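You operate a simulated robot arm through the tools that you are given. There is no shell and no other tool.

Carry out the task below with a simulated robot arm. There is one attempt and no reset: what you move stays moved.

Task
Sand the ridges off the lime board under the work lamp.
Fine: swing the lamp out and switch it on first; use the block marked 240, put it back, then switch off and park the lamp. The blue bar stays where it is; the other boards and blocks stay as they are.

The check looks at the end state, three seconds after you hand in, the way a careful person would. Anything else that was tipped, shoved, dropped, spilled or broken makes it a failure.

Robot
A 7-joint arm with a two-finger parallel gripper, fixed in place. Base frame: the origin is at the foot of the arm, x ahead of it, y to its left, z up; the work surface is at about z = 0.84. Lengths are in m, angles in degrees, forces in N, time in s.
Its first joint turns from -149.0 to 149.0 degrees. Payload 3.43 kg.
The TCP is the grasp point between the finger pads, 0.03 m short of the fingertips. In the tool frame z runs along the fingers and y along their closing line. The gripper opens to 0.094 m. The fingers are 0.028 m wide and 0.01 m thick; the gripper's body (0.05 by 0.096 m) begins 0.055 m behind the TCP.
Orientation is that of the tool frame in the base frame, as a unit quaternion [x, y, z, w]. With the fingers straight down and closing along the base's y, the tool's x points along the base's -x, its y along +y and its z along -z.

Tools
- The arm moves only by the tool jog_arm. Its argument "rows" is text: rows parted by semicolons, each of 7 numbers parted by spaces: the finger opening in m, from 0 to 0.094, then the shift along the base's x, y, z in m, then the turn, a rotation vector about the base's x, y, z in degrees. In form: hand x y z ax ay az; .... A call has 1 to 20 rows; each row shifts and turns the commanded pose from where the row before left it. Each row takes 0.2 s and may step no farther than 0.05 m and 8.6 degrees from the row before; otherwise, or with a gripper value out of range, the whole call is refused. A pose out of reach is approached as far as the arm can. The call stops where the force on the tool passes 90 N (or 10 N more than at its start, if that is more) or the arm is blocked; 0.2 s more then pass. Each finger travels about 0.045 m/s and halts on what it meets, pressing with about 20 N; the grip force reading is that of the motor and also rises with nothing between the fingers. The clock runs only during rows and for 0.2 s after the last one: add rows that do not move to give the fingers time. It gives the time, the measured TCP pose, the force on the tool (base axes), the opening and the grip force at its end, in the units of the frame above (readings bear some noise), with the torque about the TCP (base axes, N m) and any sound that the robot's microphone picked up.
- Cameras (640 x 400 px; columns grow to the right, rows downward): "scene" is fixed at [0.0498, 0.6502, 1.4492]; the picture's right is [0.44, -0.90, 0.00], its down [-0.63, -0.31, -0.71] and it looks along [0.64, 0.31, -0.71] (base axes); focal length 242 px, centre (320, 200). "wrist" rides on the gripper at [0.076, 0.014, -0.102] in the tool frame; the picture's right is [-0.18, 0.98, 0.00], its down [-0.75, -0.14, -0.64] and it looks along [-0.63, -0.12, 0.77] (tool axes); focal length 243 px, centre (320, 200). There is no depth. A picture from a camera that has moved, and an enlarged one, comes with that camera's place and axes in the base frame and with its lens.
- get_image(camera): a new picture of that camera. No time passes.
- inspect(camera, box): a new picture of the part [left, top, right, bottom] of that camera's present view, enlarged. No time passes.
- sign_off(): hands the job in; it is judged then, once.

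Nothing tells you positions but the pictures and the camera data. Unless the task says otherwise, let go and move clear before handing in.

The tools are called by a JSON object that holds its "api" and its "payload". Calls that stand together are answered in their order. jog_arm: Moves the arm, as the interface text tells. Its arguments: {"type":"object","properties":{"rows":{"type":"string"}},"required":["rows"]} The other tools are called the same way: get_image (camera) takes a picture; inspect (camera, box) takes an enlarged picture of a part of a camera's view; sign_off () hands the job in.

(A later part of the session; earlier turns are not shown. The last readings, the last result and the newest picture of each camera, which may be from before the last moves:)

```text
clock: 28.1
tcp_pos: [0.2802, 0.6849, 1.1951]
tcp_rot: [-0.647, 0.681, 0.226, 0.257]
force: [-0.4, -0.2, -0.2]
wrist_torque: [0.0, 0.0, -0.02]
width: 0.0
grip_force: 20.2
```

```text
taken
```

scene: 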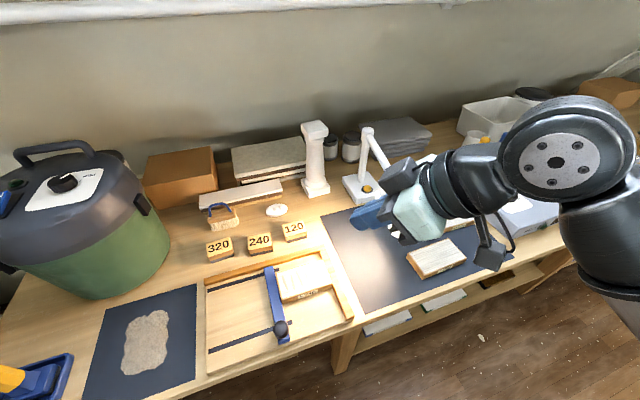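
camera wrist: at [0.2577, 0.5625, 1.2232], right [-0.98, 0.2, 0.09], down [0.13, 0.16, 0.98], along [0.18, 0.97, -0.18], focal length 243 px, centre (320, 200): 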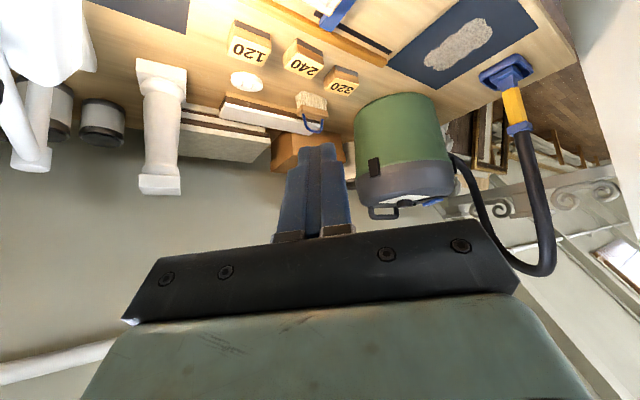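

I'm above the front of the tray, well left of the lamp. I'll lower and flatten the tilt so the wrist camera looks down onto the board and blocks.

{"api": "jog_arm", "payload": {"rows": "0.0 0 0 -0.03 -7 0.57 0; 0.0 0 0 -0.03 -7 0.57 0; 0.0 0 0 -0.02 -7 0.57 0; 0 0 0 -0.02 0 0 0; 0 0 0 0 0 0 0"}}

{"api": "get_image", "payload": {"camera": "wrist"}}

```text
clock: 29.4
tcp_pos: [0.2833, 0.6847, 1.0958]
tcp_rot: [-0.68, 0.714, 0.109, 0.125]
force: [0.9, -0.1, 1.1]
wrist_torque: [0.0, 0.0, 0.01]
width: 0.0
grip_force: 20.8
```

```text
taken
camera wrist: at [0.2619, 0.5811, 1.1655], right [-0.97, 0.23, 0.04], down [0.15, 0.5, 0.85], along [0.17, 0.84, -0.52], focal length 243 px, centre (320, 200)
```

wrist: 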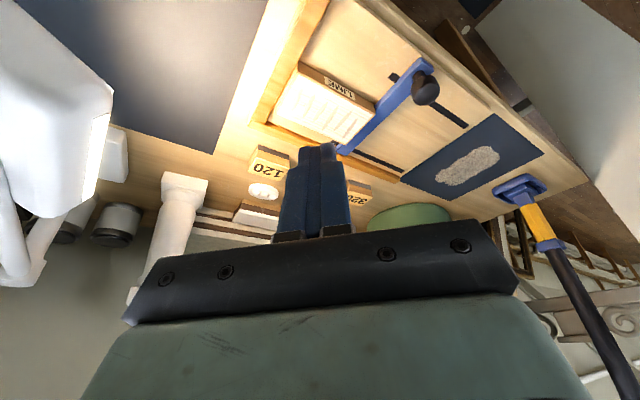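

{"api": "inspect", "payload": {"camera": "wrist", "box": [240, 40, 460, 180]}}

```text
2.86 times, centred on (350, 110) of wrist
camera zoom: at [0.2619, 0.5811, 1.1655], right [-0.97, 0.23, 0.04], down [0.15, 0.5, 0.85], along [0.17, 0.84, -0.52], focal length 693 px, centre (234, 457)
```

zoom: 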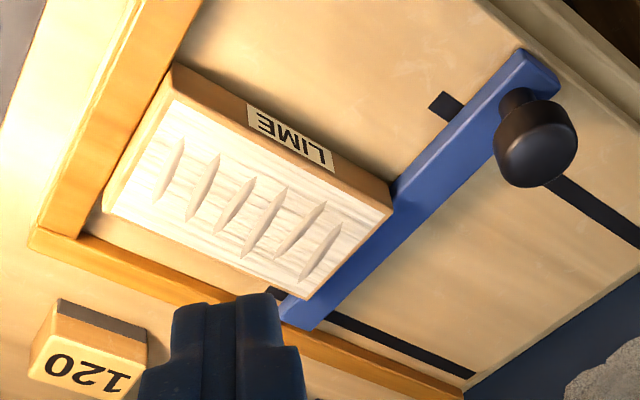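

The board looks slightly taller than the blue bar and the wooden stop. I'll zoom in on those edges to judge finger clearance.

{"api": "inspect", "payload": {"camera": "wrist", "box": [260, 55, 340, 115]}}

{"api": "inspect", "payload": {"camera": "wrist", "box": [330, 80, 410, 160]}}

{"api": "inspect", "payload": {"camera": "scene", "box": [270, 250, 350, 310]}}

```text
6.67 times, centred on (300, 85) of wrist
camera zoom: at [0.2619, 0.5811, 1.1655], right [-0.97, 0.23, 0.04], down [0.15, 0.5, 0.85], along [0.17, 0.84, -0.52], focal length 1618 px, centre (453, 967)
```

zoom: 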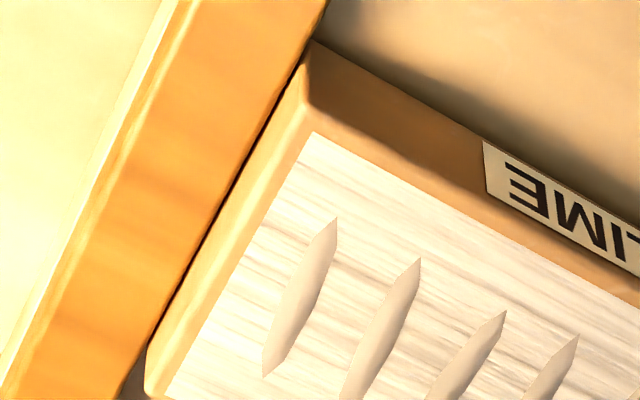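

```text
5.00 times, centred on (370, 120) of wrist
camera zoom: at [0.2619, 0.5811, 1.1655], right [-0.97, 0.23, 0.04], down [0.15, 0.5, 0.85], along [0.17, 0.84, -0.52], focal length 1213 px, centre (70, 600)
```

zoom: 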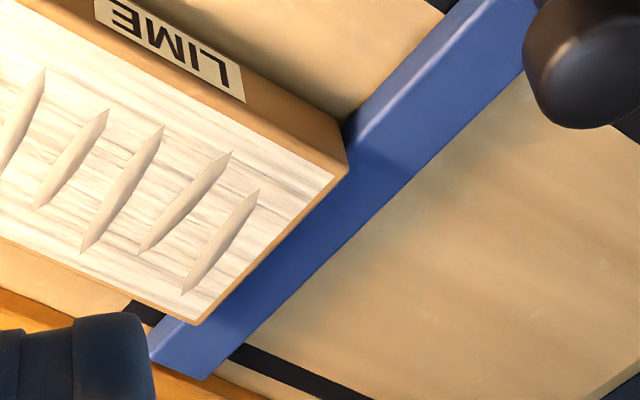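

```text
6.67 times, centred on (310, 280) of scene
camera zoom: at [0.0498, 0.6502, 1.4492], right [0.44, -0.9, 0.0], down [-0.63, -0.31, -0.71], along [0.64, 0.31, -0.71], focal length 1610 px, centre (387, -333)
```

zoom: 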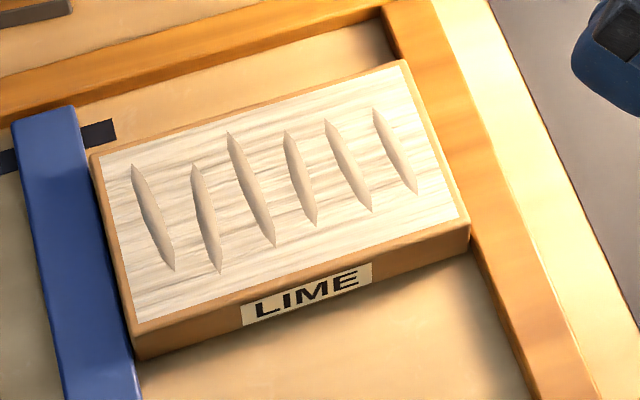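

The board top stands proud of both the bar and the stop, so fingertips kept about 10 mm above it will clear them. I'll rotate the tool toward the bench back and move over the tray to look at the 240 block.

{"api": "jog_arm", "payload": {"rows": "0.0 -0.004 0.033 0 0 0 -8.5; 0.0 -0.004 0.033 0 0 0 -8.5; 0.0 -0.004 0.033 0 0 0 -8.5; 0.04 -0.004 0.033 0 0 0 -8.5; 0.08 -0.004 0.033 0 0 0 -8.5; 0.08 0 0 0 0 0 0; 0.08 0 0 0 0 0 0; 0.08 0 0 0 0 0 0; 0.08 0 0 0 0 0 0"}}

{"api": "get_image", "payload": {"camera": "wrist"}}

{"api": "get_image", "payload": {"camera": "scene"}}

```text
clock: 31.4
tcp_pos: [0.2628, 0.851, 1.0954]
tcp_rot: [-0.375, 0.912, 0.057, 0.155]
force: [0.0, 0.4, -0.3]
wrist_torque: [0.0, 0.0, 0.0]
width: 0.0802
grip_force: 0.1
```

```text
taken
camera wrist: at [0.1772, 0.789, 1.1662], right [-0.57, 0.82, 0.05], down [0.45, 0.26, 0.85], along [0.69, 0.5, -0.52], focal length 243 px, centre (320, 200)
```

wrist: 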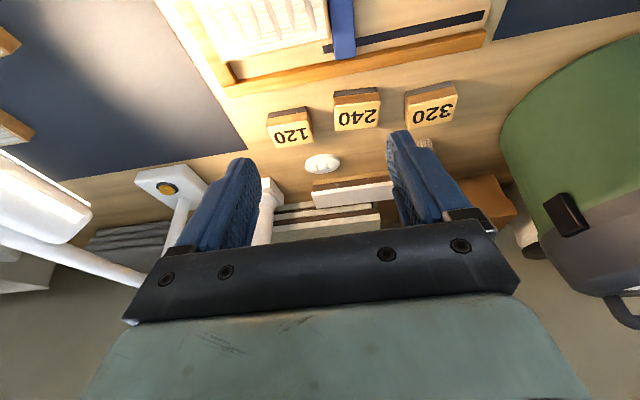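

```text
taken
```

scene: 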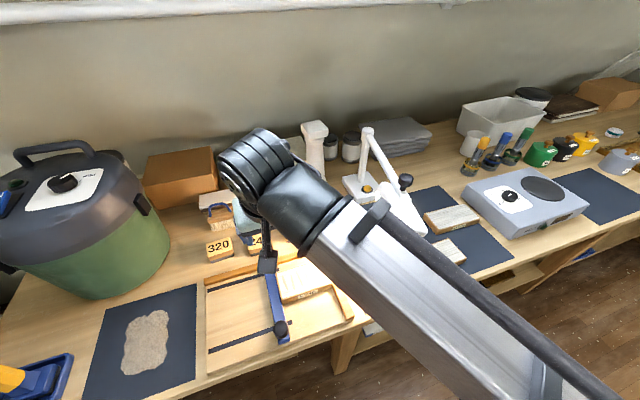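

{"api": "inspect", "payload": {"camera": "wrist", "box": [240, 60, 480, 190]}}

{"api": "inspect", "payload": {"camera": "wrist", "box": [180, 0, 400, 110]}}

```text
2.67 times, centred on (360, 125) of wrist
camera zoom: at [0.1772, 0.789, 1.1662], right [-0.57, 0.82, 0.05], down [0.45, 0.26, 0.85], along [0.69, 0.5, -0.52], focal length 647 px, centre (213, 400)
```

zoom: 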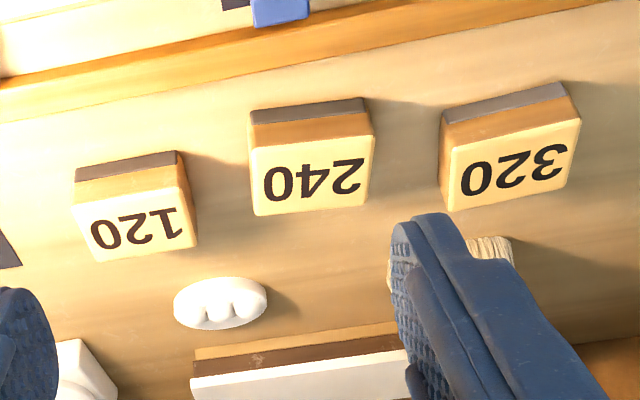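

```text
2.91 times, centred on (290, 55) of wrist
camera zoom: at [0.1772, 0.789, 1.1662], right [-0.57, 0.82, 0.05], down [0.45, 0.26, 0.85], along [0.69, 0.5, -0.52], focal length 706 px, centre (407, 622)
```

zoom: 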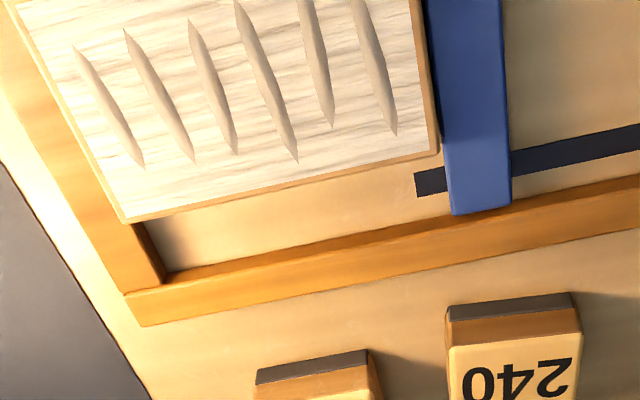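

The 240 block is at about (0.341, 0.984) with its top near z = 0.873, and its long axis runs at about -51°. I'll align the fingers with its long ends and move to a pre-grasp point.

{"api": "jog_arm", "payload": {"rows": "0.088 0.0083 0.0243 -0.0305 0.5 0.45 -6; 0.088 0.0083 0.0243 -0.0305 2.8 -3.5 0; 0.088 0.0083 0.0243 -0.0305 2.8 -3.5 0; 0.088 0.0083 0.0243 -0.0305 0 0 0; 0.088 0 0 0 0 0 0; 0.088 0 0 0 0 0 0"}}

{"api": "get_image", "payload": {"camera": "wrist"}}

```text
clock: 32.8
tcp_pos: [0.2971, 0.9453, 0.9722]
tcp_rot: [-0.32, 0.916, 0.078, 0.229]
force: [-0.1, -0.7, -1.2]
wrist_torque: [-0.01, 0.04, -0.02]
width: 0.088
grip_force: 0.0
```

```text
taken
camera wrist: at [0.197, 0.8853, 1.0261], right [-0.48, 0.87, 0.08], down [0.37, 0.12, 0.92], along [0.79, 0.48, -0.38], focal length 243 px, centre (320, 200)
```

wrist: 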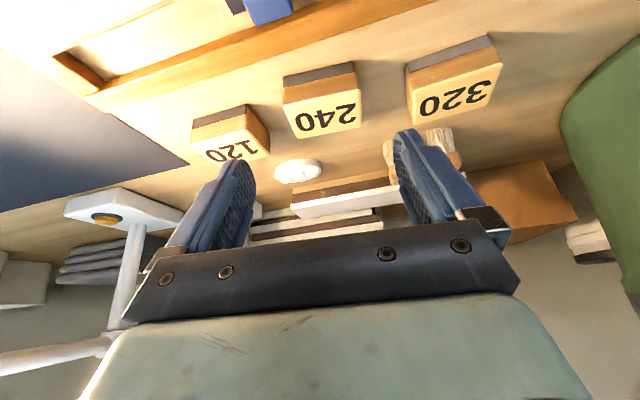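

The fingers are aligned with the 240 block. I'll descend most of the way and check.

{"api": "jog_arm", "payload": {"rows": "0.088 0.0085 0.008 -0.0218 0 0 0; 0.088 0.0085 0.008 -0.0218 0 0 0; 0.088 0.0070 0.006 -0.012 0 0 0; 0.088 0 0 0 0 0 0"}}

{"api": "get_image", "payload": {"camera": "wrist"}}

```text
clock: 33.8
tcp_pos: [0.3204, 0.9696, 0.9187]
tcp_rot: [-0.321, 0.916, 0.078, 0.229]
force: [-1.1, -0.9, 0.4]
wrist_torque: [0.02, -0.04, -0.02]
width: 0.0881
grip_force: 0.1
```

```text
taken
camera wrist: at [0.2199, 0.9085, 0.9713], right [-0.48, 0.87, 0.08], down [0.37, 0.12, 0.92], along [0.79, 0.48, -0.38], focal length 243 px, centre (320, 200)
```

wrist: 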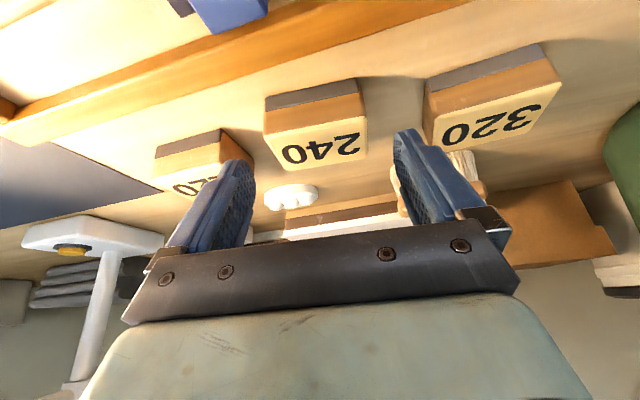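

Alignment holds, so I'll go the rest of the way down around the block.

{"api": "jog_arm", "payload": {"rows": "0.088 0.0050 0.0030 -0.012 0 0 0; 0.088 0.0040 0.0025 -0.012 0 0 0; 0.088 0.0030 0.002 -0.0095 0 0 0; 0.088 0 0 0 0 0 0"}}

{"api": "get_image", "payload": {"camera": "wrist"}}

```text
clock: 34.8
tcp_pos: [0.3318, 0.9762, 0.885]
tcp_rot: [-0.32, 0.916, 0.079, 0.228]
force: [-0.2, -0.5, 0.0]
wrist_torque: [0.0, 0.0, -0.01]
width: 0.0878
grip_force: 0.0
```

```text
taken
camera wrist: at [0.2324, 0.9158, 0.9386], right [-0.48, 0.87, 0.08], down [0.37, 0.12, 0.92], along [0.79, 0.48, -0.38], focal length 243 px, centre (320, 200)
```

wrist: 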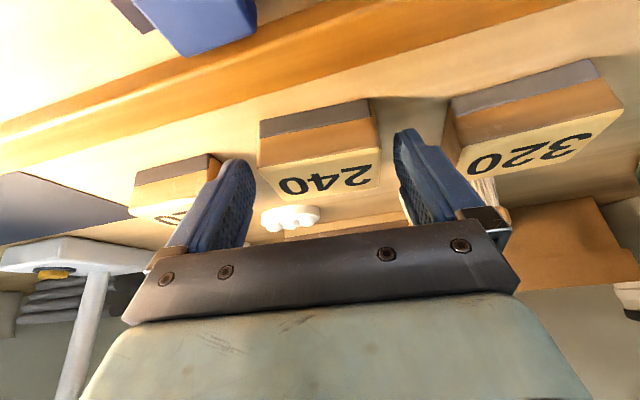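

The block sits between the pads, slightly off to one side. I'll nudge across to centre it and close.

{"api": "jog_arm", "payload": {"rows": "0.088 0.0014 -0.0018 0 0 0 0; 0.05 0 0 0 0 0 0; 0.05 0 0 0 0 0 0; 0.05 0 0 0 0 0 0; 0.05 0 0 0 0 0 0; 0.05 0 0 0 0 0 0"}}

{"api": "get_image", "payload": {"camera": "wrist"}}

```text
clock: 36.1
tcp_pos: [0.3346, 0.9747, 0.8843]
tcp_rot: [-0.32, 0.916, 0.079, 0.229]
force: [-0.6, 0.0, 0.3]
wrist_torque: [0.01, 0.02, -0.04]
width: 0.067
grip_force: 19.8
```

```text
taken
camera wrist: at [0.234, 0.9144, 0.9385], right [-0.48, 0.87, 0.08], down [0.37, 0.12, 0.92], along [0.79, 0.48, -0.38], focal length 243 px, centre (320, 200)
```

wrist: 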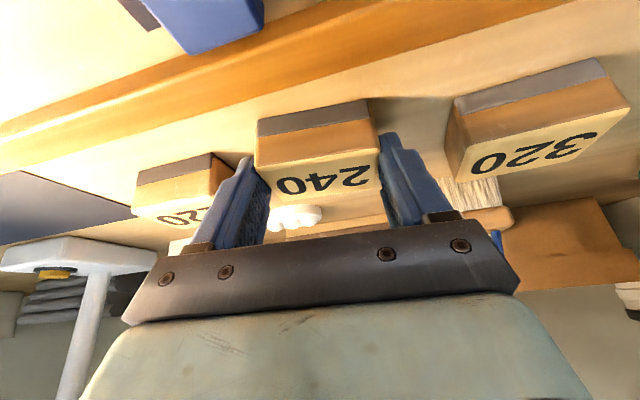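

The block is held at width 0.067. I'm recording this pose (0.3346, 0.9747, 0.8843) for putting it back later. Now I'll lift it straight up and check that it is secure.

{"api": "jog_arm", "payload": {"rows": "0.05 0 0 0.01 0 0 0; 0.05 0 0 0.02 0 0 0; 0.05 0 0 0.03 0 0 0; 0.05 0 0 0.02 0 0 0; 0.05 0 0 0 0 0 0"}}

{"api": "get_image", "payload": {"camera": "wrist"}}

{"api": "inspect", "payload": {"camera": "scene", "box": [190, 130, 390, 330]}}

```text
clock: 37.4
tcp_pos: [0.3341, 0.9738, 0.9656]
tcp_rot: [-0.32, 0.916, 0.077, 0.229]
force: [-1.0, -0.5, -0.8]
wrist_torque: [-0.02, 0.01, -0.01]
width: 0.0672
grip_force: 20.0
```

```text
taken
camera wrist: at [0.2346, 0.9135, 1.0191], right [-0.48, 0.87, 0.08], down [0.37, 0.12, 0.92], along [0.79, 0.48, -0.38], focal length 243 px, centre (320, 200)
```

wrist: 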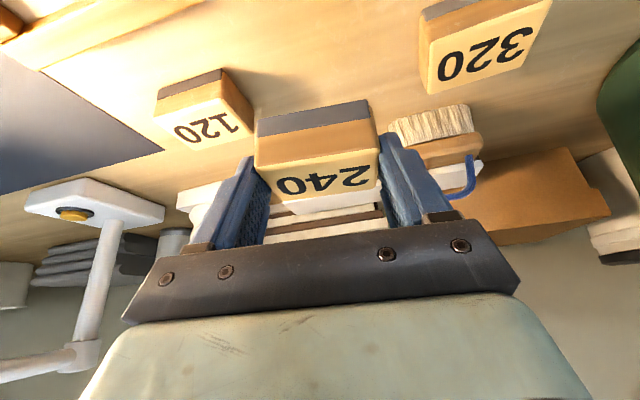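

```text
2.00 times, centred on (290, 230) of scene
camera zoom: at [0.0498, 0.6502, 1.4492], right [0.44, -0.9, 0.0], down [-0.63, -0.31, -0.71], along [0.64, 0.31, -0.71], focal length 483 px, centre (380, 140)
```

zoom: 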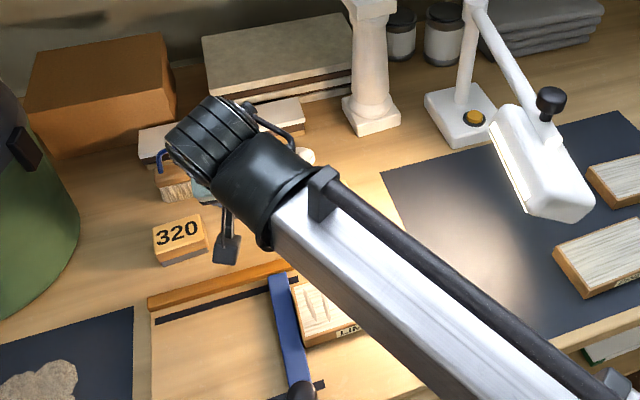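

The block is lifted and held level. I'll carry it over the lime board at a safe height, turning it parallel to the board.

{"api": "jog_arm", "payload": {"rows": "0.05 -0.0096 -0.0334 0.0 0 0 1.2; 0.05 -0.0096 -0.0334 0 0 0 1.2; 0.05 -0.0096 -0.0334 0 0 0 1.2; 0.05 -0.0096 -0.0334 0 0 0 1.2; 0.05 -0.0096 -0.0334 0 0 0 1.2; 0.05 0 0 0 0 0 0; 0.05 0 0 0 0 0 0"}}

{"api": "get_image", "payload": {"camera": "wrist"}}

{"api": "get_image", "payload": {"camera": "scene"}}

```text
clock: 39.0
tcp_pos: [0.2865, 0.808, 0.9628]
tcp_rot: [-0.368, 0.898, 0.09, 0.224]
force: [0.2, -0.5, -1.0]
wrist_torque: [0.0, 0.01, -0.01]
width: 0.0671
grip_force: 20.0
```

```text
taken
camera wrist: at [0.1945, 0.7377, 1.0169], right [-0.57, 0.82, 0.08], down [0.36, 0.16, 0.92], along [0.74, 0.56, -0.38], focal length 243 px, centre (320, 200)
```

wrist: 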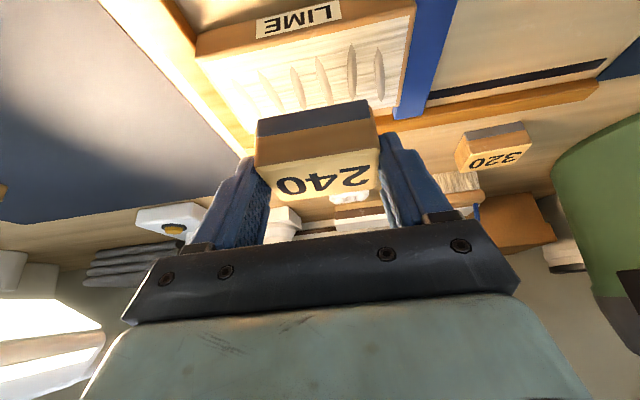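

```text
taken
```

scene: 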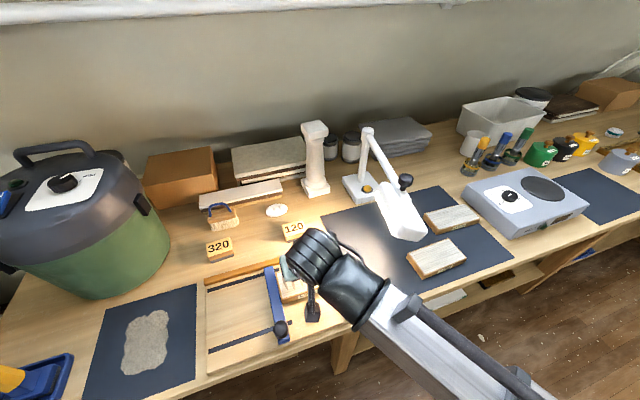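

The block is parallel over the board. I'll lower it to just above the surface and check alignment.

{"api": "jog_arm", "payload": {"rows": "0.05 0.001 0.001 -0.012 0 0 0; 0.05 0 0 -0.010 0 0 0; 0.05 0 0 -0.006 0 0 0; 0.05 0 0 0 0 0 0"}}

{"api": "get_image", "payload": {"camera": "wrist"}}

{"api": "inspect", "payload": {"camera": "scene", "box": [230, 220, 370, 340]}}

```text
clock: 40.0
tcp_pos: [0.2861, 0.809, 0.9366]
tcp_rot: [-0.368, 0.898, 0.091, 0.224]
force: [-0.2, -0.3, -0.2]
wrist_torque: [0.01, 0.01, 0.0]
width: 0.0673
grip_force: 20.1
```

```text
taken
camera wrist: at [0.1938, 0.739, 0.9893], right [-0.57, 0.82, 0.08], down [0.36, 0.16, 0.92], along [0.74, 0.56, -0.38], focal length 243 px, centre (320, 200)
```

wrist: 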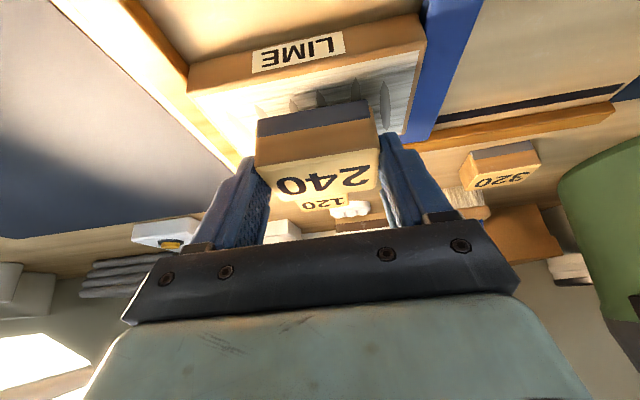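

```text
3.33 times, centred on (300, 280) of scene
camera zoom: at [0.0498, 0.6502, 1.4492], right [0.44, -0.9, 0.0], down [-0.63, -0.31, -0.71], along [0.64, 0.31, -0.71], focal length 805 px, centre (387, -67)
```

zoom: 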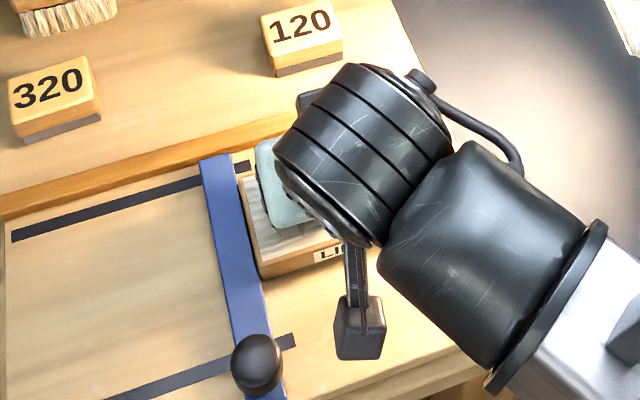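

The alignment looks right, with a gap of roughly 10–15 mm left. I'll lower gently until I feel contact.

{"api": "jog_arm", "payload": {"rows": "0.05 0 0 -0.004 0 0 0; 0.05 0 0 -0.003 0 0 0; 0.05 0 0 -0.002 0 0 0; 0.05 0 0 0 0 0 0"}}

```text
clock: 41.0
tcp_pos: [0.2874, 0.8094, 0.9277]
tcp_rot: [-0.368, 0.898, 0.091, 0.224]
force: [-0.5, -0.4, 0.2]
wrist_torque: [0.0, 0.01, -0.02]
width: 0.067
grip_force: 19.8
```

{"api": "jog_arm", "payload": {"rows": "0.05 0 0 -0.002 0 0 0; 0.05 0 0 -0.002 0 0 0; 0.05 0 0 0 0 0 0"}}

```text
clock: 41.8
tcp_pos: [0.2858, 0.8095, 0.9254]
tcp_rot: [-0.367, 0.898, 0.091, 0.226]
force: [-1.4, 2.5, 17.4]
wrist_torque: [0.09, 0.01, 0.01]
width: 0.0672
grip_force: 20.0
```

Contact comes at TCP z of about 0.9255, with stiffness near 10 N/mm. I'll press only on strokes toward the fixed wooden stop and lift on the return, so nothing pushes the blue bar. First stroke now.

{"api": "jog_arm", "payload": {"rows": "0.05 0 0 0.006 0 0 0; 0.05 -0.0095 0.0145 0 0 0 0; 0.05 -0.0095 0.0145 0 0 0 0; 0.05 0 0 -0.003 0 0 0; 0.05 0 0 -0.0023 0 0 0; 0.05 0.0069 -0.0069 0 0 0 0; 0.05 0.0069 -0.0069 0 0 0 0; 0.05 0.0069 -0.0069 0 0 0 0; 0.05 0.0069 -0.0069 0 0 0 0; 0.05 0.0069 -0.0069 0 0 0 0; 0.05 0.0069 -0.0069 0 0 0 0; 0.05 0.0066 -0.0066 0 0 0 0"}}

{"api": "get_image", "payload": {"camera": "wrist"}}

```text
clock: 44.4
tcp_pos: [0.3143, 0.7908, 0.9248]
tcp_rot: [-0.368, 0.898, 0.091, 0.224]
force: [-4.1, 5.9, 17.5]
wrist_torque: [0.23, 0.15, 0.05]
width: 0.0675
grip_force: 19.5
```

```text
taken
camera wrist: at [0.2218, 0.7196, 0.9779], right [-0.57, 0.81, 0.09], down [0.36, 0.15, 0.92], along [0.74, 0.56, -0.38], focal length 243 px, centre (320, 200)
```

wrist: 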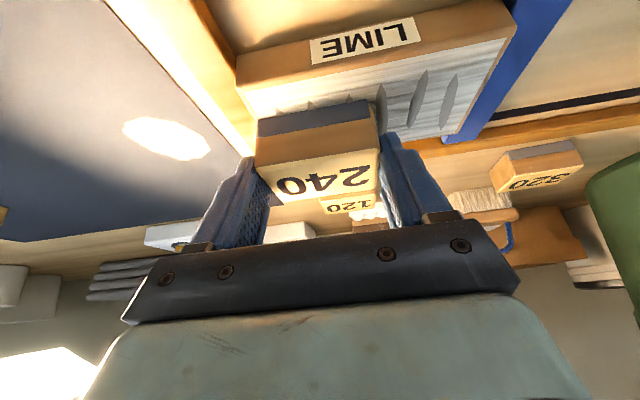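

{"api": "inspect", "payload": {"camera": "wrist", "box": [230, 0, 530, 160]}}

```text
2.13 times, centred on (380, 80) of wrist
camera zoom: at [0.2218, 0.7196, 0.9779], right [-0.57, 0.81, 0.09], down [0.36, 0.15, 0.92], along [0.74, 0.56, -0.38], focal length 518 px, centre (192, 456)
```

zoom: 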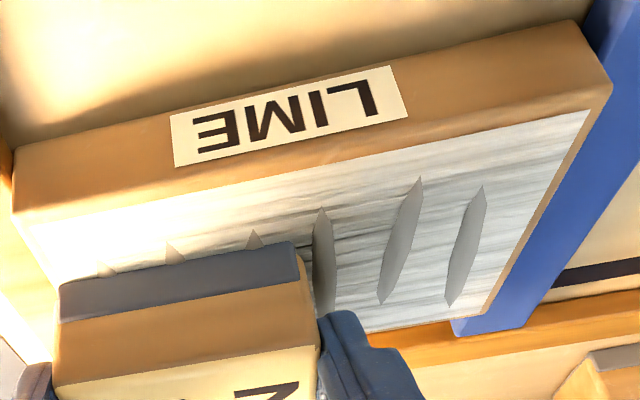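

The ridges are still there after one pass, and ridges 4–6 extend a bit further forward than the block covered. I'll continue with lifted-return strokes shifted slightly toward the front.

{"api": "jog_arm", "payload": {"rows": "0.05 0 0 0.006 0 0 0; 0.05 -0.0272 0.0208 0 0 0 0; 0.05 -0.0272 0.0208 0 0 0 0; 0.05 0 0 -0.003 0 0 0; 0.05 0 0 -0.003 0 0 0; 0.05 0.008 -0.008 0 0 0 0; 0.05 0.008 -0.008 0 0 0 0; 0.05 0.008 -0.008 0 0 0 0; 0.05 0.008 -0.008 0 0 0 0; 0.05 0.008 -0.008 0 0 0 0; 0.05 0.008 -0.008 0 0 0 0; 0.05 0 0 0.006 0 0 0; 0.05 -0.024 0.024 0 0 0 0; 0.05 -0.024 0.024 0 0 0 0; 0.05 0 0 -0.003 0 0 0; 0.05 0 0 -0.003 0 0 0; 0.05 0.012 -0.012 0 0 0 0; 0.05 0.012 -0.012 0 0 0 0; 0.05 0.012 -0.012 0 0 0 0; 0.05 0.012 -0.012 0 0 0 0"}}

{"api": "inspect", "payload": {"camera": "wrist", "box": [230, 0, 530, 160]}}

```text
clock: 48.5
tcp_pos: [0.3082, 0.783, 0.9238]
tcp_rot: [-0.368, 0.898, 0.092, 0.225]
force: [-1.9, 3.3, 9.8]
wrist_torque: [0.13, 0.15, 0.01]
width: 0.0673
grip_force: 19.5
```

```text
2.13 times, centred on (380, 80) of wrist
camera zoom: at [0.2162, 0.7132, 0.9779], right [-0.57, 0.81, 0.08], down [0.36, 0.15, 0.92], along [0.74, 0.56, -0.38], focal length 518 px, centre (192, 456)
```

zoom: 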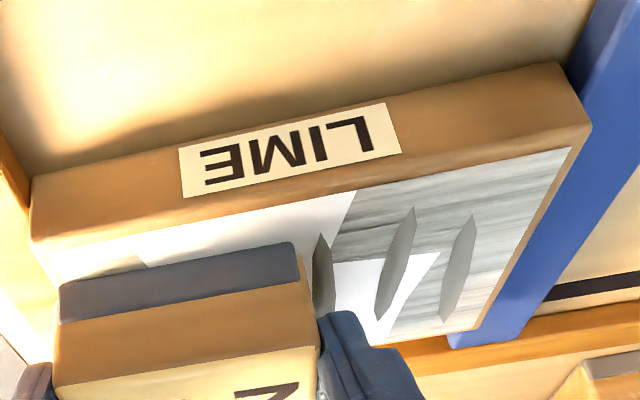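

The surface is changing: parts of the grey, rough face are turning to clean, smooth wood. I'll lift away and look at the whole board.

{"api": "jog_arm", "payload": {"rows": "0.05 0 0 0.012 0 0 0; 0.05 0 0 0.03 0 0 0; 0.05 0.015 0.035 0.02 0 0 0; 0.05 0.015 0.045 0.0 0 0 0; 0.05 0 0 0 0 0 0; 0.05 0 0 0 0 0 0"}}

{"api": "get_image", "payload": {"camera": "wrist"}}

{"api": "inspect", "payload": {"camera": "scene", "box": [260, 240, 360, 320]}}

```text
clock: 50.0
tcp_pos: [0.3388, 0.8631, 0.9859]
tcp_rot: [-0.368, 0.898, 0.09, 0.224]
force: [0.3, -0.2, -0.9]
wrist_torque: [0.01, -0.02, 0.04]
width: 0.0673
grip_force: 19.7
```

```text
taken
camera wrist: at [0.2471, 0.7922, 1.0392], right [-0.57, 0.82, 0.08], down [0.36, 0.16, 0.92], along [0.74, 0.56, -0.38], focal length 243 px, centre (320, 200)
```

wrist: 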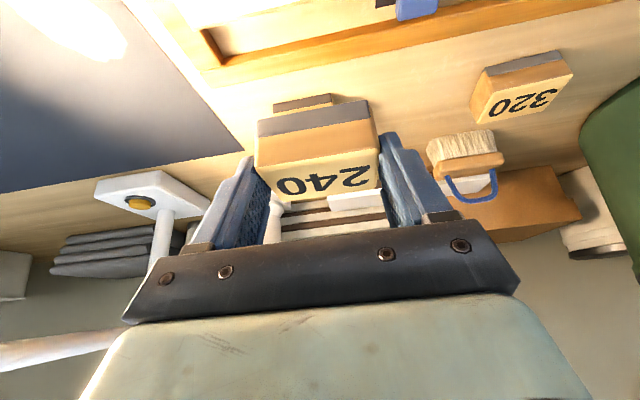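

```text
5.00 times, centred on (310, 280) of scene
camera zoom: at [0.0498, 0.6502, 1.4492], right [0.44, -0.9, 0.0], down [-0.63, -0.31, -0.71], along [0.64, 0.31, -0.71], focal length 1207 px, centre (370, -200)
```

zoom: 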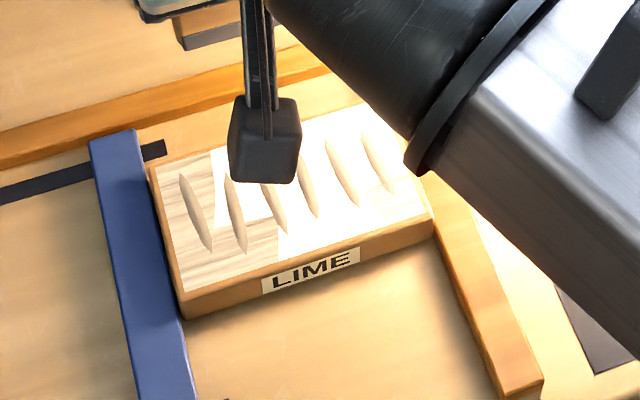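

The right side is cleaning up, while the left end has had less coverage. I'll sand with longer strokes starting further left, over the bar-side edge of the board.

{"api": "jog_arm", "payload": {"rows": "0.05 -0.026 -0.0062 -0.01 0 0 0; 0.05 -0.026 -0.0062 -0.01 0 0 0; 0.05 -0.026 -0.0062 -0.01 0 0 0; 0.05 0 0 -0.02 0 0 0; 0.05 0 0 -0.0055 0 0 0; 0.05 0 0 -0.004 0 0 0; 0.05 0 0 -0.003 0 0 0; 0.05 0 0 0 0 0 0; 0.05 0.006 -0.006 0 0 0 0; 0.05 0.006 -0.006 0 0 0 0; 0.05 0.007 -0.007 0 0 0 0; 0.05 0.008 -0.008 0 0 0 0; 0.05 0.009 -0.009 0 0 0 0; 0.05 0.009 -0.009 0 0 0 0; 0.05 0.009 -0.009 0 0 0 0; 0.05 0.009 -0.009 0 0 0 0; 0.05 0 0 0 0 0 0"}}

```text
clock: 53.5
tcp_pos: [0.3229, 0.7819, 0.9248]
tcp_rot: [-0.368, 0.898, 0.091, 0.225]
force: [-3.6, 2.5, 12.2]
wrist_torque: [0.31, 0.19, 0.06]
width: 0.0669
grip_force: 19.7
```

{"api": "jog_arm", "payload": {"rows": "0.05 0 0 0.007 0 0 0; 0.05 -0.0372 0.0258 0 0 0 0; 0.05 -0.0372 0.0258 0 0 0 0; 0.05 0 0 0 0 0 0; 0.05 0 0 -0.004 0 0 0; 0.05 0 0 -0.0032 0 0 0; 0.05 0 0 0 0 0 0; 0.05 0.006 -0.006 0 0 0 0; 0.05 0.006 -0.006 0 0 0 0; 0.05 0.007 -0.007 0 0 0 0; 0.05 0.008 -0.008 0 0 0 0; 0.05 0.009 -0.009 0 0 0 0; 0.05 0.009 -0.009 0 0 0 0; 0.05 0.009 -0.009 0 0 0 0; 0.05 0.009 -0.009 0 0 0 0; 0.05 0 0 0 0 0 0"}}

{"api": "inspect", "payload": {"camera": "wrist", "box": [230, 0, 530, 160]}}

```text
clock: 57.0
tcp_pos: [0.3134, 0.7691, 0.9222]
tcp_rot: [-0.368, 0.898, 0.09, 0.223]
force: [-4.0, 3.2, 17.4]
wrist_torque: [0.09, 0.02, 0.04]
width: 0.0671
grip_force: 20.4
```

```text
2.13 times, centred on (380, 80) of wrist
camera zoom: at [0.2203, 0.6992, 0.9772], right [-0.57, 0.82, 0.08], down [0.36, 0.16, 0.92], along [0.74, 0.56, -0.38], focal length 518 px, centre (192, 456)
```

zoom: 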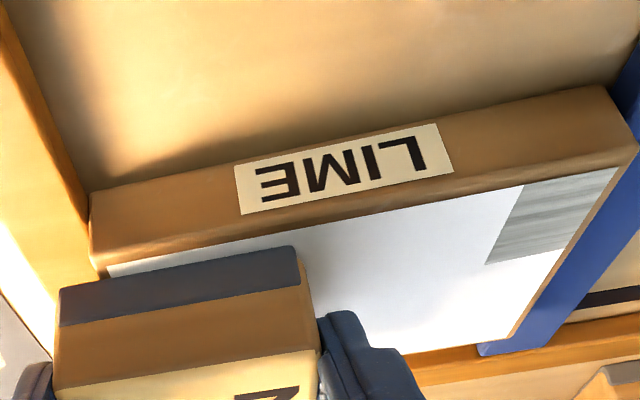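

Ridges 1–3 are gone and most of the face is smooth; only the front-left corner patch remains on this side. I'll make another stroke covering that corner.

{"api": "jog_arm", "payload": {"rows": "0.05 0 0 0.007 0 0 0; 0.05 -0.034 0.033 0 0 0 0; 0.05 -0.034 0.033 0 0 0 0; 0.05 -0.002 0.001 0 0 0 0; 0.05 0 0 -0.004 0 0 0; 0.05 0 0 -0.003 0 0 0; 0.05 0 0 0 0 0 0; 0.05 0.005 -0.005 0 0 0 0; 0.05 0.005 -0.005 0 0 0 0; 0.05 0.006 -0.006 0 0 0 0; 0.05 0.007 -0.007 0 0 0 0; 0.05 0.009 -0.009 0 0 0 0; 0.05 0.009 -0.009 0 0 0 0; 0.05 0.009 -0.009 0 0 0 0; 0.05 0.009 -0.009 0 0 0 0; 0.05 0.006 -0.006 0 0 0 0; 0.05 0 0 0 0 0 0"}}

{"api": "inspect", "payload": {"camera": "wrist", "box": [230, 0, 530, 160]}}

```text
clock: 60.5
tcp_pos: [0.3073, 0.7716, 0.925]
tcp_rot: [-0.368, 0.898, 0.09, 0.224]
force: [0.5, -1.1, 0.0]
wrist_torque: [-0.06, 0.02, -0.01]
width: 0.0671
grip_force: 19.5
```

```text
2.13 times, centred on (380, 80) of wrist
camera zoom: at [0.2148, 0.7027, 0.9777], right [-0.57, 0.82, 0.08], down [0.36, 0.16, 0.92], along [0.74, 0.56, -0.38], focal length 518 px, centre (192, 456)
```

zoom: 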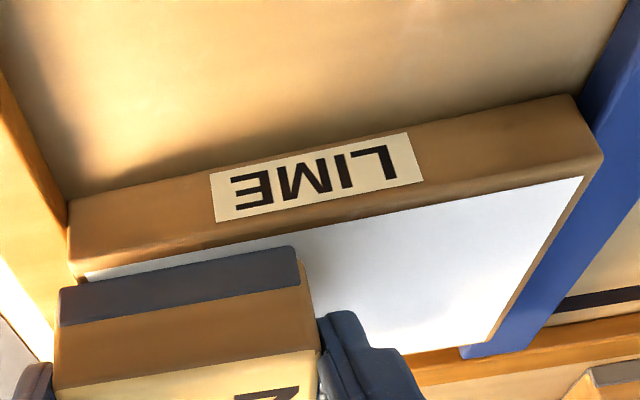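

That corner is clean now. I'll raise the block straight up so the wrist camera can see the whole board face.

{"api": "jog_arm", "payload": {"rows": "0.05 0 0 0.01 0 0 0; 0.05 -0.005 -0.005 0.03 0 0 0; 0.05 -0.01 0 0.03 0 0 0; 0.05 -0.008 0.004 0.03 0 0 0; 0.05 0 0 0 0 0 0; 0.05 0 0 0 0 0 0"}}

{"api": "inspect", "payload": {"camera": "wrist", "box": [160, 0, 480, 140]}}

{"api": "get_image", "payload": {"camera": "scene"}}

```text
clock: 62.0
tcp_pos: [0.2845, 0.7693, 1.0232]
tcp_rot: [-0.369, 0.898, 0.09, 0.224]
force: [0.2, 0.0, -0.5]
wrist_torque: [0.0, -0.01, 0.01]
width: 0.0669
grip_force: 19.7
```

```text
2.00 times, centred on (320, 70) of wrist
camera zoom: at [0.1915, 0.6995, 1.0779], right [-0.57, 0.82, 0.08], down [0.36, 0.16, 0.92], along [0.74, 0.56, -0.38], focal length 485 px, centre (320, 460)
```

zoom: 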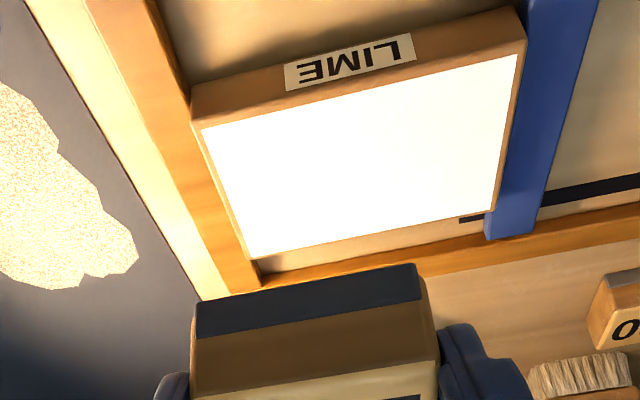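

```text
taken
```

scene: 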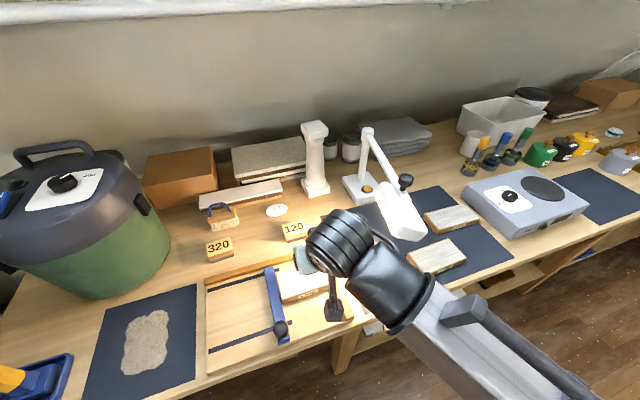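

The board face looks uniformly smooth, though the lamp overexposes it. I'll shift toward the block's home spot and use the scene camera to verify from another angle.

{"api": "jog_arm", "payload": {"rows": "0.05 0.017 0.03 -0.01 0 0 0; 0.05 0.017 0.035 -0.01 0 0 0; 0.05 0.017 0.03 0 0 0 0; 0.05 0 0 0 0 0 0; 0.05 0 0 0 0 0 0"}}

{"api": "inspect", "payload": {"camera": "scene", "box": [260, 240, 360, 320]}}

{"api": "get_image", "payload": {"camera": "scene"}}

```text
clock: 63.1
tcp_pos: [0.3366, 0.8657, 1.0041]
tcp_rot: [-0.368, 0.898, 0.09, 0.224]
force: [-0.1, 0.2, -0.2]
wrist_torque: [-0.03, 0.0, 0.05]
width: 0.0673
grip_force: 20.2
```

```text
5.00 times, centred on (310, 280) of scene
camera zoom: at [0.0498, 0.6502, 1.4492], right [0.44, -0.9, 0.0], down [-0.63, -0.31, -0.71], along [0.64, 0.31, -0.71], focal length 1207 px, centre (370, -200)
```

zoom: 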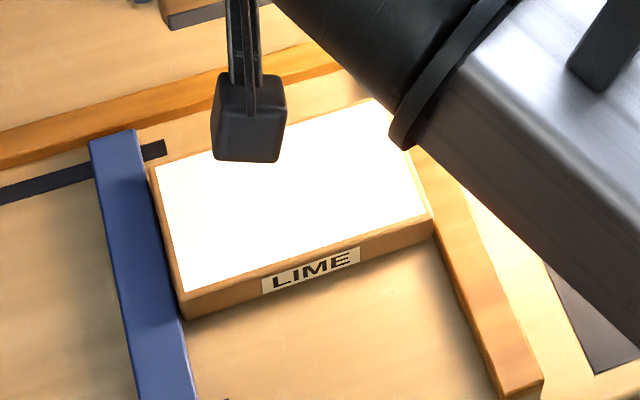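

```text
taken
```

scene: 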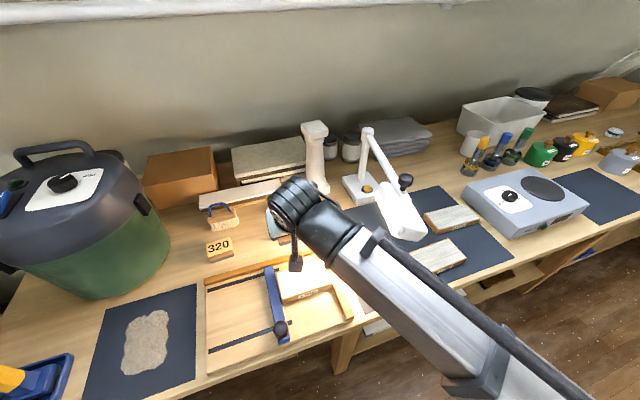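

No ridges remain anywhere on the board, and the bar and board haven't shifted. Now I'll carry the 240 block back to its recorded spot, staying above it first.

{"api": "jog_arm", "payload": {"rows": "0.05 -0.0007 0.0363 -0.012 0 0 -2; 0.05 -0.0007 0.0363 -0.012 0 0 -2; 0.05 -0.0007 0.0363 -0.012 0 0 -2; 0.05 0 0 0 0 0 0; 0.05 0 0 0 0 0 0"}}

{"api": "get_image", "payload": {"camera": "wrist"}}

```text
clock: 64.3
tcp_pos: [0.3332, 0.9741, 0.9677]
tcp_rot: [-0.321, 0.916, 0.079, 0.229]
force: [-0.3, 0.1, -0.7]
wrist_torque: [0.02, 0.0, -0.02]
width: 0.0672
grip_force: 19.8
```

```text
taken
camera wrist: at [0.2329, 0.9144, 1.0219], right [-0.48, 0.87, 0.08], down [0.37, 0.12, 0.92], along [0.79, 0.48, -0.38], focal length 243 px, centre (320, 200)
```

wrist: 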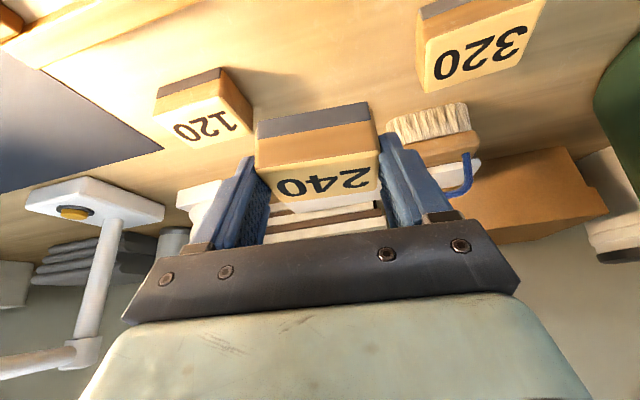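

This view matches the lift-off picture almost exactly. I'll lower the block to just above the bench.

{"api": "jog_arm", "payload": {"rows": "0.05 0.001 0.0005 -0.03 0 0 0; 0.05 0 0 -0.03 0 0 0; 0.05 0 0 -0.015 0 0 0; 0.05 0 0 -0.004 0 0 0; 0.05 0 0 0 0 0 0; 0.05 0 0 0 0 0 0"}}

```text
clock: 65.8
tcp_pos: [0.3351, 0.9746, 0.8891]
tcp_rot: [-0.32, 0.916, 0.078, 0.228]
force: [0.6, 0.3, -0.5]
wrist_torque: [0.01, 0.02, 0.01]
width: 0.0672
grip_force: 20.0
```

{"api": "jog_arm", "payload": {"rows": "0.05 0 0 -0.003 0 0 0; 0.05 0 0 -0.0015 0 0 0; 0.05 0 0 0 0 0 0"}}

```text
clock: 66.5
tcp_pos: [0.335, 0.9763, 0.8854]
tcp_rot: [-0.321, 0.916, 0.078, 0.228]
force: [1.0, 0.2, 6.1]
wrist_torque: [-0.18, -0.14, 0.05]
width: 0.0678
grip_force: 20.1
```

The block touches the bench at 6 N, so I'll release it and back off along the tool axis.

{"api": "jog_arm", "payload": {"rows": "0.075 0 0 0 0 0 0; 0.088 0 0 0 0 0 0; 0.088 0 0 0 0 0 0; 0.088 -0.0037 -0.0029 0.0088 0 0 0; 0.088 -0.0074 -0.0058 0.0177 0 0 0; 0.088 -0.011 -0.0087 0.0265 0 0 0; 0.088 -0.011 -0.0087 0.0265 0 0 0; 0.088 0 0 0 0 0 0; 0.088 0 0 0 0 0 0"}}

{"api": "get_image", "payload": {"camera": "wrist"}}

{"api": "get_image", "payload": {"camera": "scene"}}

```text
clock: 68.5
tcp_pos: [0.3007, 0.9488, 0.9642]
tcp_rot: [-0.32, 0.916, 0.078, 0.228]
force: [0.6, 0.3, 0.2]
wrist_torque: [0.02, 0.0, 0.01]
width: 0.0879
grip_force: 0.0
```

```text
taken
camera wrist: at [0.2015, 0.8889, 1.0175], right [-0.48, 0.87, 0.08], down [0.37, 0.12, 0.92], along [0.79, 0.48, -0.38], focal length 243 px, centre (320, 200)
```

wrist: 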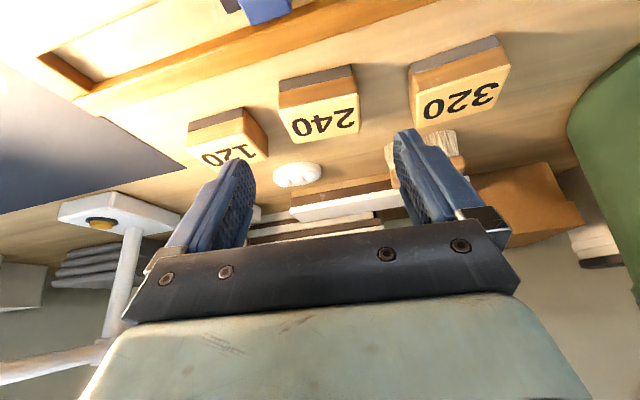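

```text
taken
```

scene: 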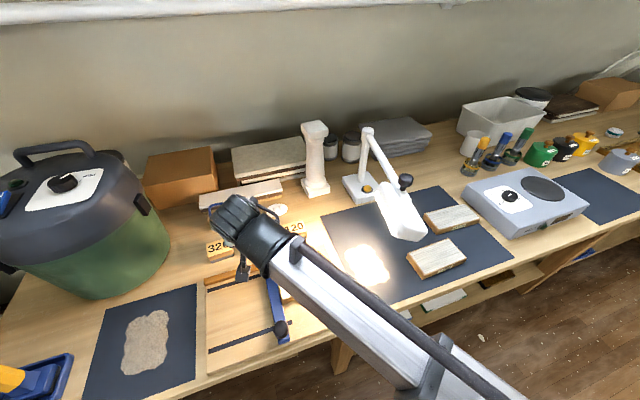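

The 240 block is back flat in its place. I notice a bright patch on the mat, so I'll look closer.

{"api": "inspect", "payload": {"camera": "scene", "box": [310, 220, 470, 320]}}

{"api": "inspect", "payload": {"camera": "wrist", "box": [160, 30, 560, 200]}}

```text
4.00 times, centred on (390, 270) of scene
camera zoom: at [0.0498, 0.6502, 1.4492], right [0.44, -0.9, 0.0], down [-0.63, -0.31, -0.71], along [0.64, 0.31, -0.71], focal length 966 px, centre (40, -80)
```

zoom: 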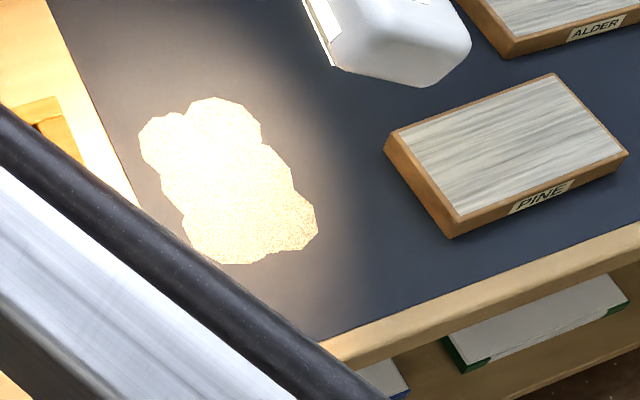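

```text
1.60 times, centred on (360, 115) of wrist
camera zoom: at [0.2015, 0.8889, 1.0175], right [-0.48, 0.87, 0.08], down [0.37, 0.12, 0.92], along [0.79, 0.48, -0.38], focal length 388 px, centre (256, 336)
```

zoom: 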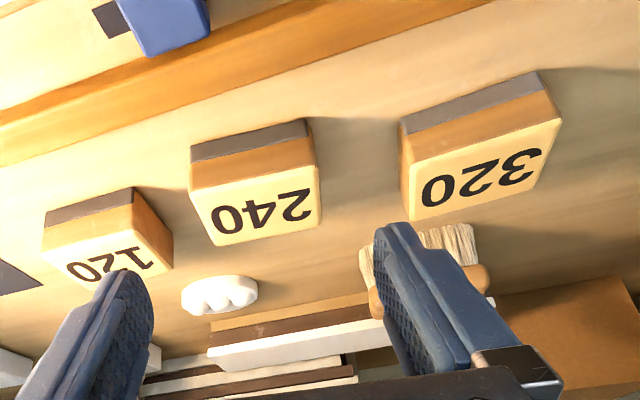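

That bright patch is sanding dust under the lamp's light, the same look as the older patch on the other mat, so I'll leave it. Next I'll retrace the route over the lamp head toward the button side, fingers closing on the way.

{"api": "jog_arm", "payload": {"rows": "0.088 -0.0095 -0.0245 0.0328 0 0 0; 0.088 -0.0095 -0.0245 0.0328 0 0 0; 0.088 -0.0095 -0.0245 0.0328 0 0 0; 0.06 -0.0095 -0.0245 0.0328 0 0 0; 0.04 0.0035 -0.0332 0.012 0 0 8.5; 0.02 0.0035 -0.0332 0.012 0 0 8.5; 0.0 0.0035 -0.0332 0.012 0 0 8.5; 0.0 0.0035 -0.0332 0.012 0 0 8.5; 0.0 0.0035 -0.0332 0.012 0 0 8.5; 0 0 0 0 0 0 0; 0 0 0 0 0 0 0"}}

{"api": "get_image", "payload": {"camera": "wrist"}}

{"api": "get_image", "payload": {"camera": "scene"}}

```text
clock: 71.0
tcp_pos: [0.2807, 0.6843, 1.1558]
tcp_rot: [-0.63, 0.738, 0.156, 0.184]
force: [0.0, 0.1, 1.0]
wrist_torque: [0.01, -0.02, -0.01]
width: 0.0
grip_force: 19.9
```

```text
taken
camera wrist: at [0.2479, 0.5737, 1.2089], right [-0.95, 0.31, 0.08], down [0.19, 0.34, 0.92], along [0.26, 0.89, -0.38], focal length 243 px, centre (320, 200)
```

wrist: 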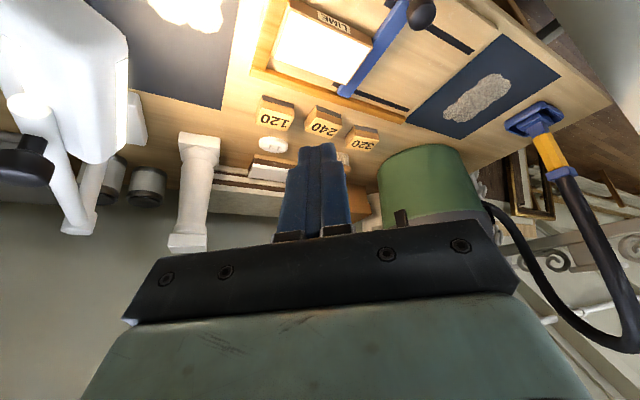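

```text
taken
```

scene: 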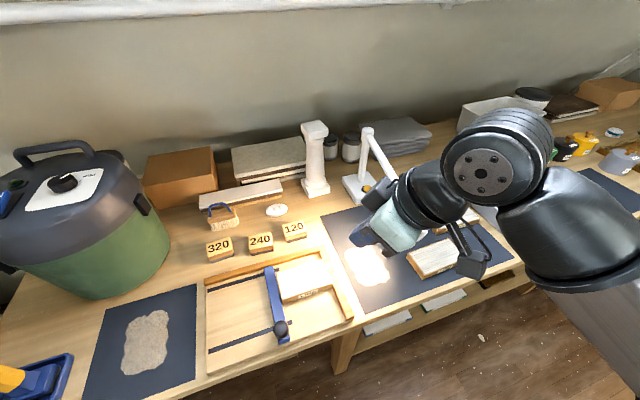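

The blocks are all in their original places and the board is unobstructed here, so I'll take one clean look at the finished face.

{"api": "inspect", "payload": {"camera": "scene", "box": [260, 245, 350, 315]}}

{"api": "inspect", "payload": {"camera": "wrist", "box": [240, 0, 400, 110]}}

```text
5.71 times, centred on (305, 280) of scene
camera zoom: at [0.0498, 0.6502, 1.4492], right [0.44, -0.9, 0.0], down [-0.63, -0.31, -0.71], along [0.64, 0.31, -0.71], focal length 1380 px, centre (406, -257)
```

zoom: 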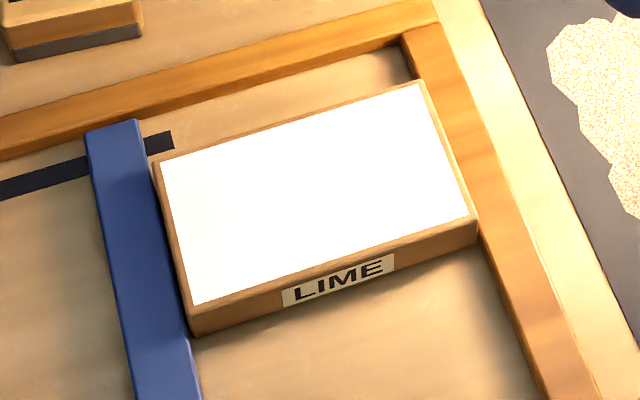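

```text
3.64 times, centred on (320, 55) of wrist
camera zoom: at [0.2479, 0.5737, 1.2089], right [-0.95, 0.31, 0.08], down [0.19, 0.34, 0.92], along [0.26, 0.89, -0.38], focal length 882 px, centre (320, 727)
```

zoom: 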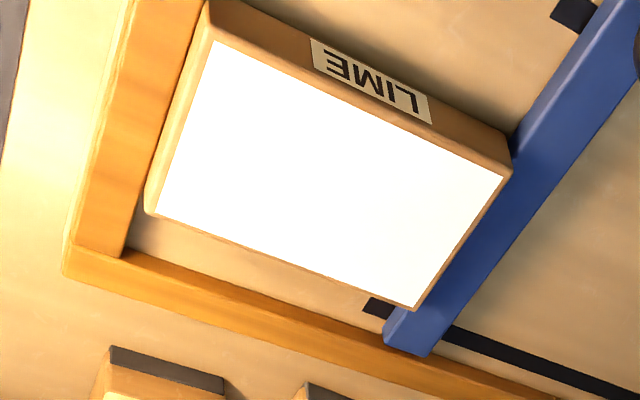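

The lime board is clean, and the bar and board edges match their original pixels. I'll cross back over the lamp head to the right-hand side for switching off.

{"api": "jog_arm", "payload": {"rows": "0.0 0 0 0.02 5.92 -0.96 0; 0.0 0 0 0.02 5.92 -0.96 0; 0.0 0.045 -0.015 0 0 0 1; 0.0 0.045 -0.02 0 0 0 1; 0.0 0.045 -0.02 0 0 0 1; 0.0 0.045 -0.02 0 0 0 1; 0.0 0.04 -0.02 0 0 0 0.5; 0.0 0.035 -0.02 -0.005 0 0 0; 0.0 0.035 -0.02 -0.01 0 0 0; 0.0 0.03 -0.016 -0.01 0 0 0; 0 0 0 0 0 0 0; 0 0 0 0 0 0 0"}}

{"api": "get_image", "payload": {"camera": "wrist"}}

```text
clock: 73.5
tcp_pos: [0.6006, 0.5354, 1.1698]
tcp_rot: [-0.638, 0.691, 0.229, 0.252]
force: [-0.6, -1.1, 0.0]
wrist_torque: [-0.03, 0.04, -0.02]
width: 0.0002
grip_force: 19.8
```

```text
taken
camera wrist: at [0.5758, 0.4137, 1.1981], right [-0.97, 0.22, 0.11], down [0.15, 0.15, 0.98], along [0.2, 0.96, -0.18], focal length 243 px, centre (320, 200)
```

wrist: 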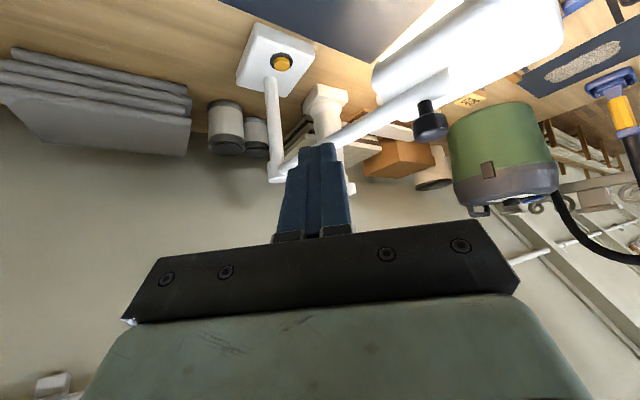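

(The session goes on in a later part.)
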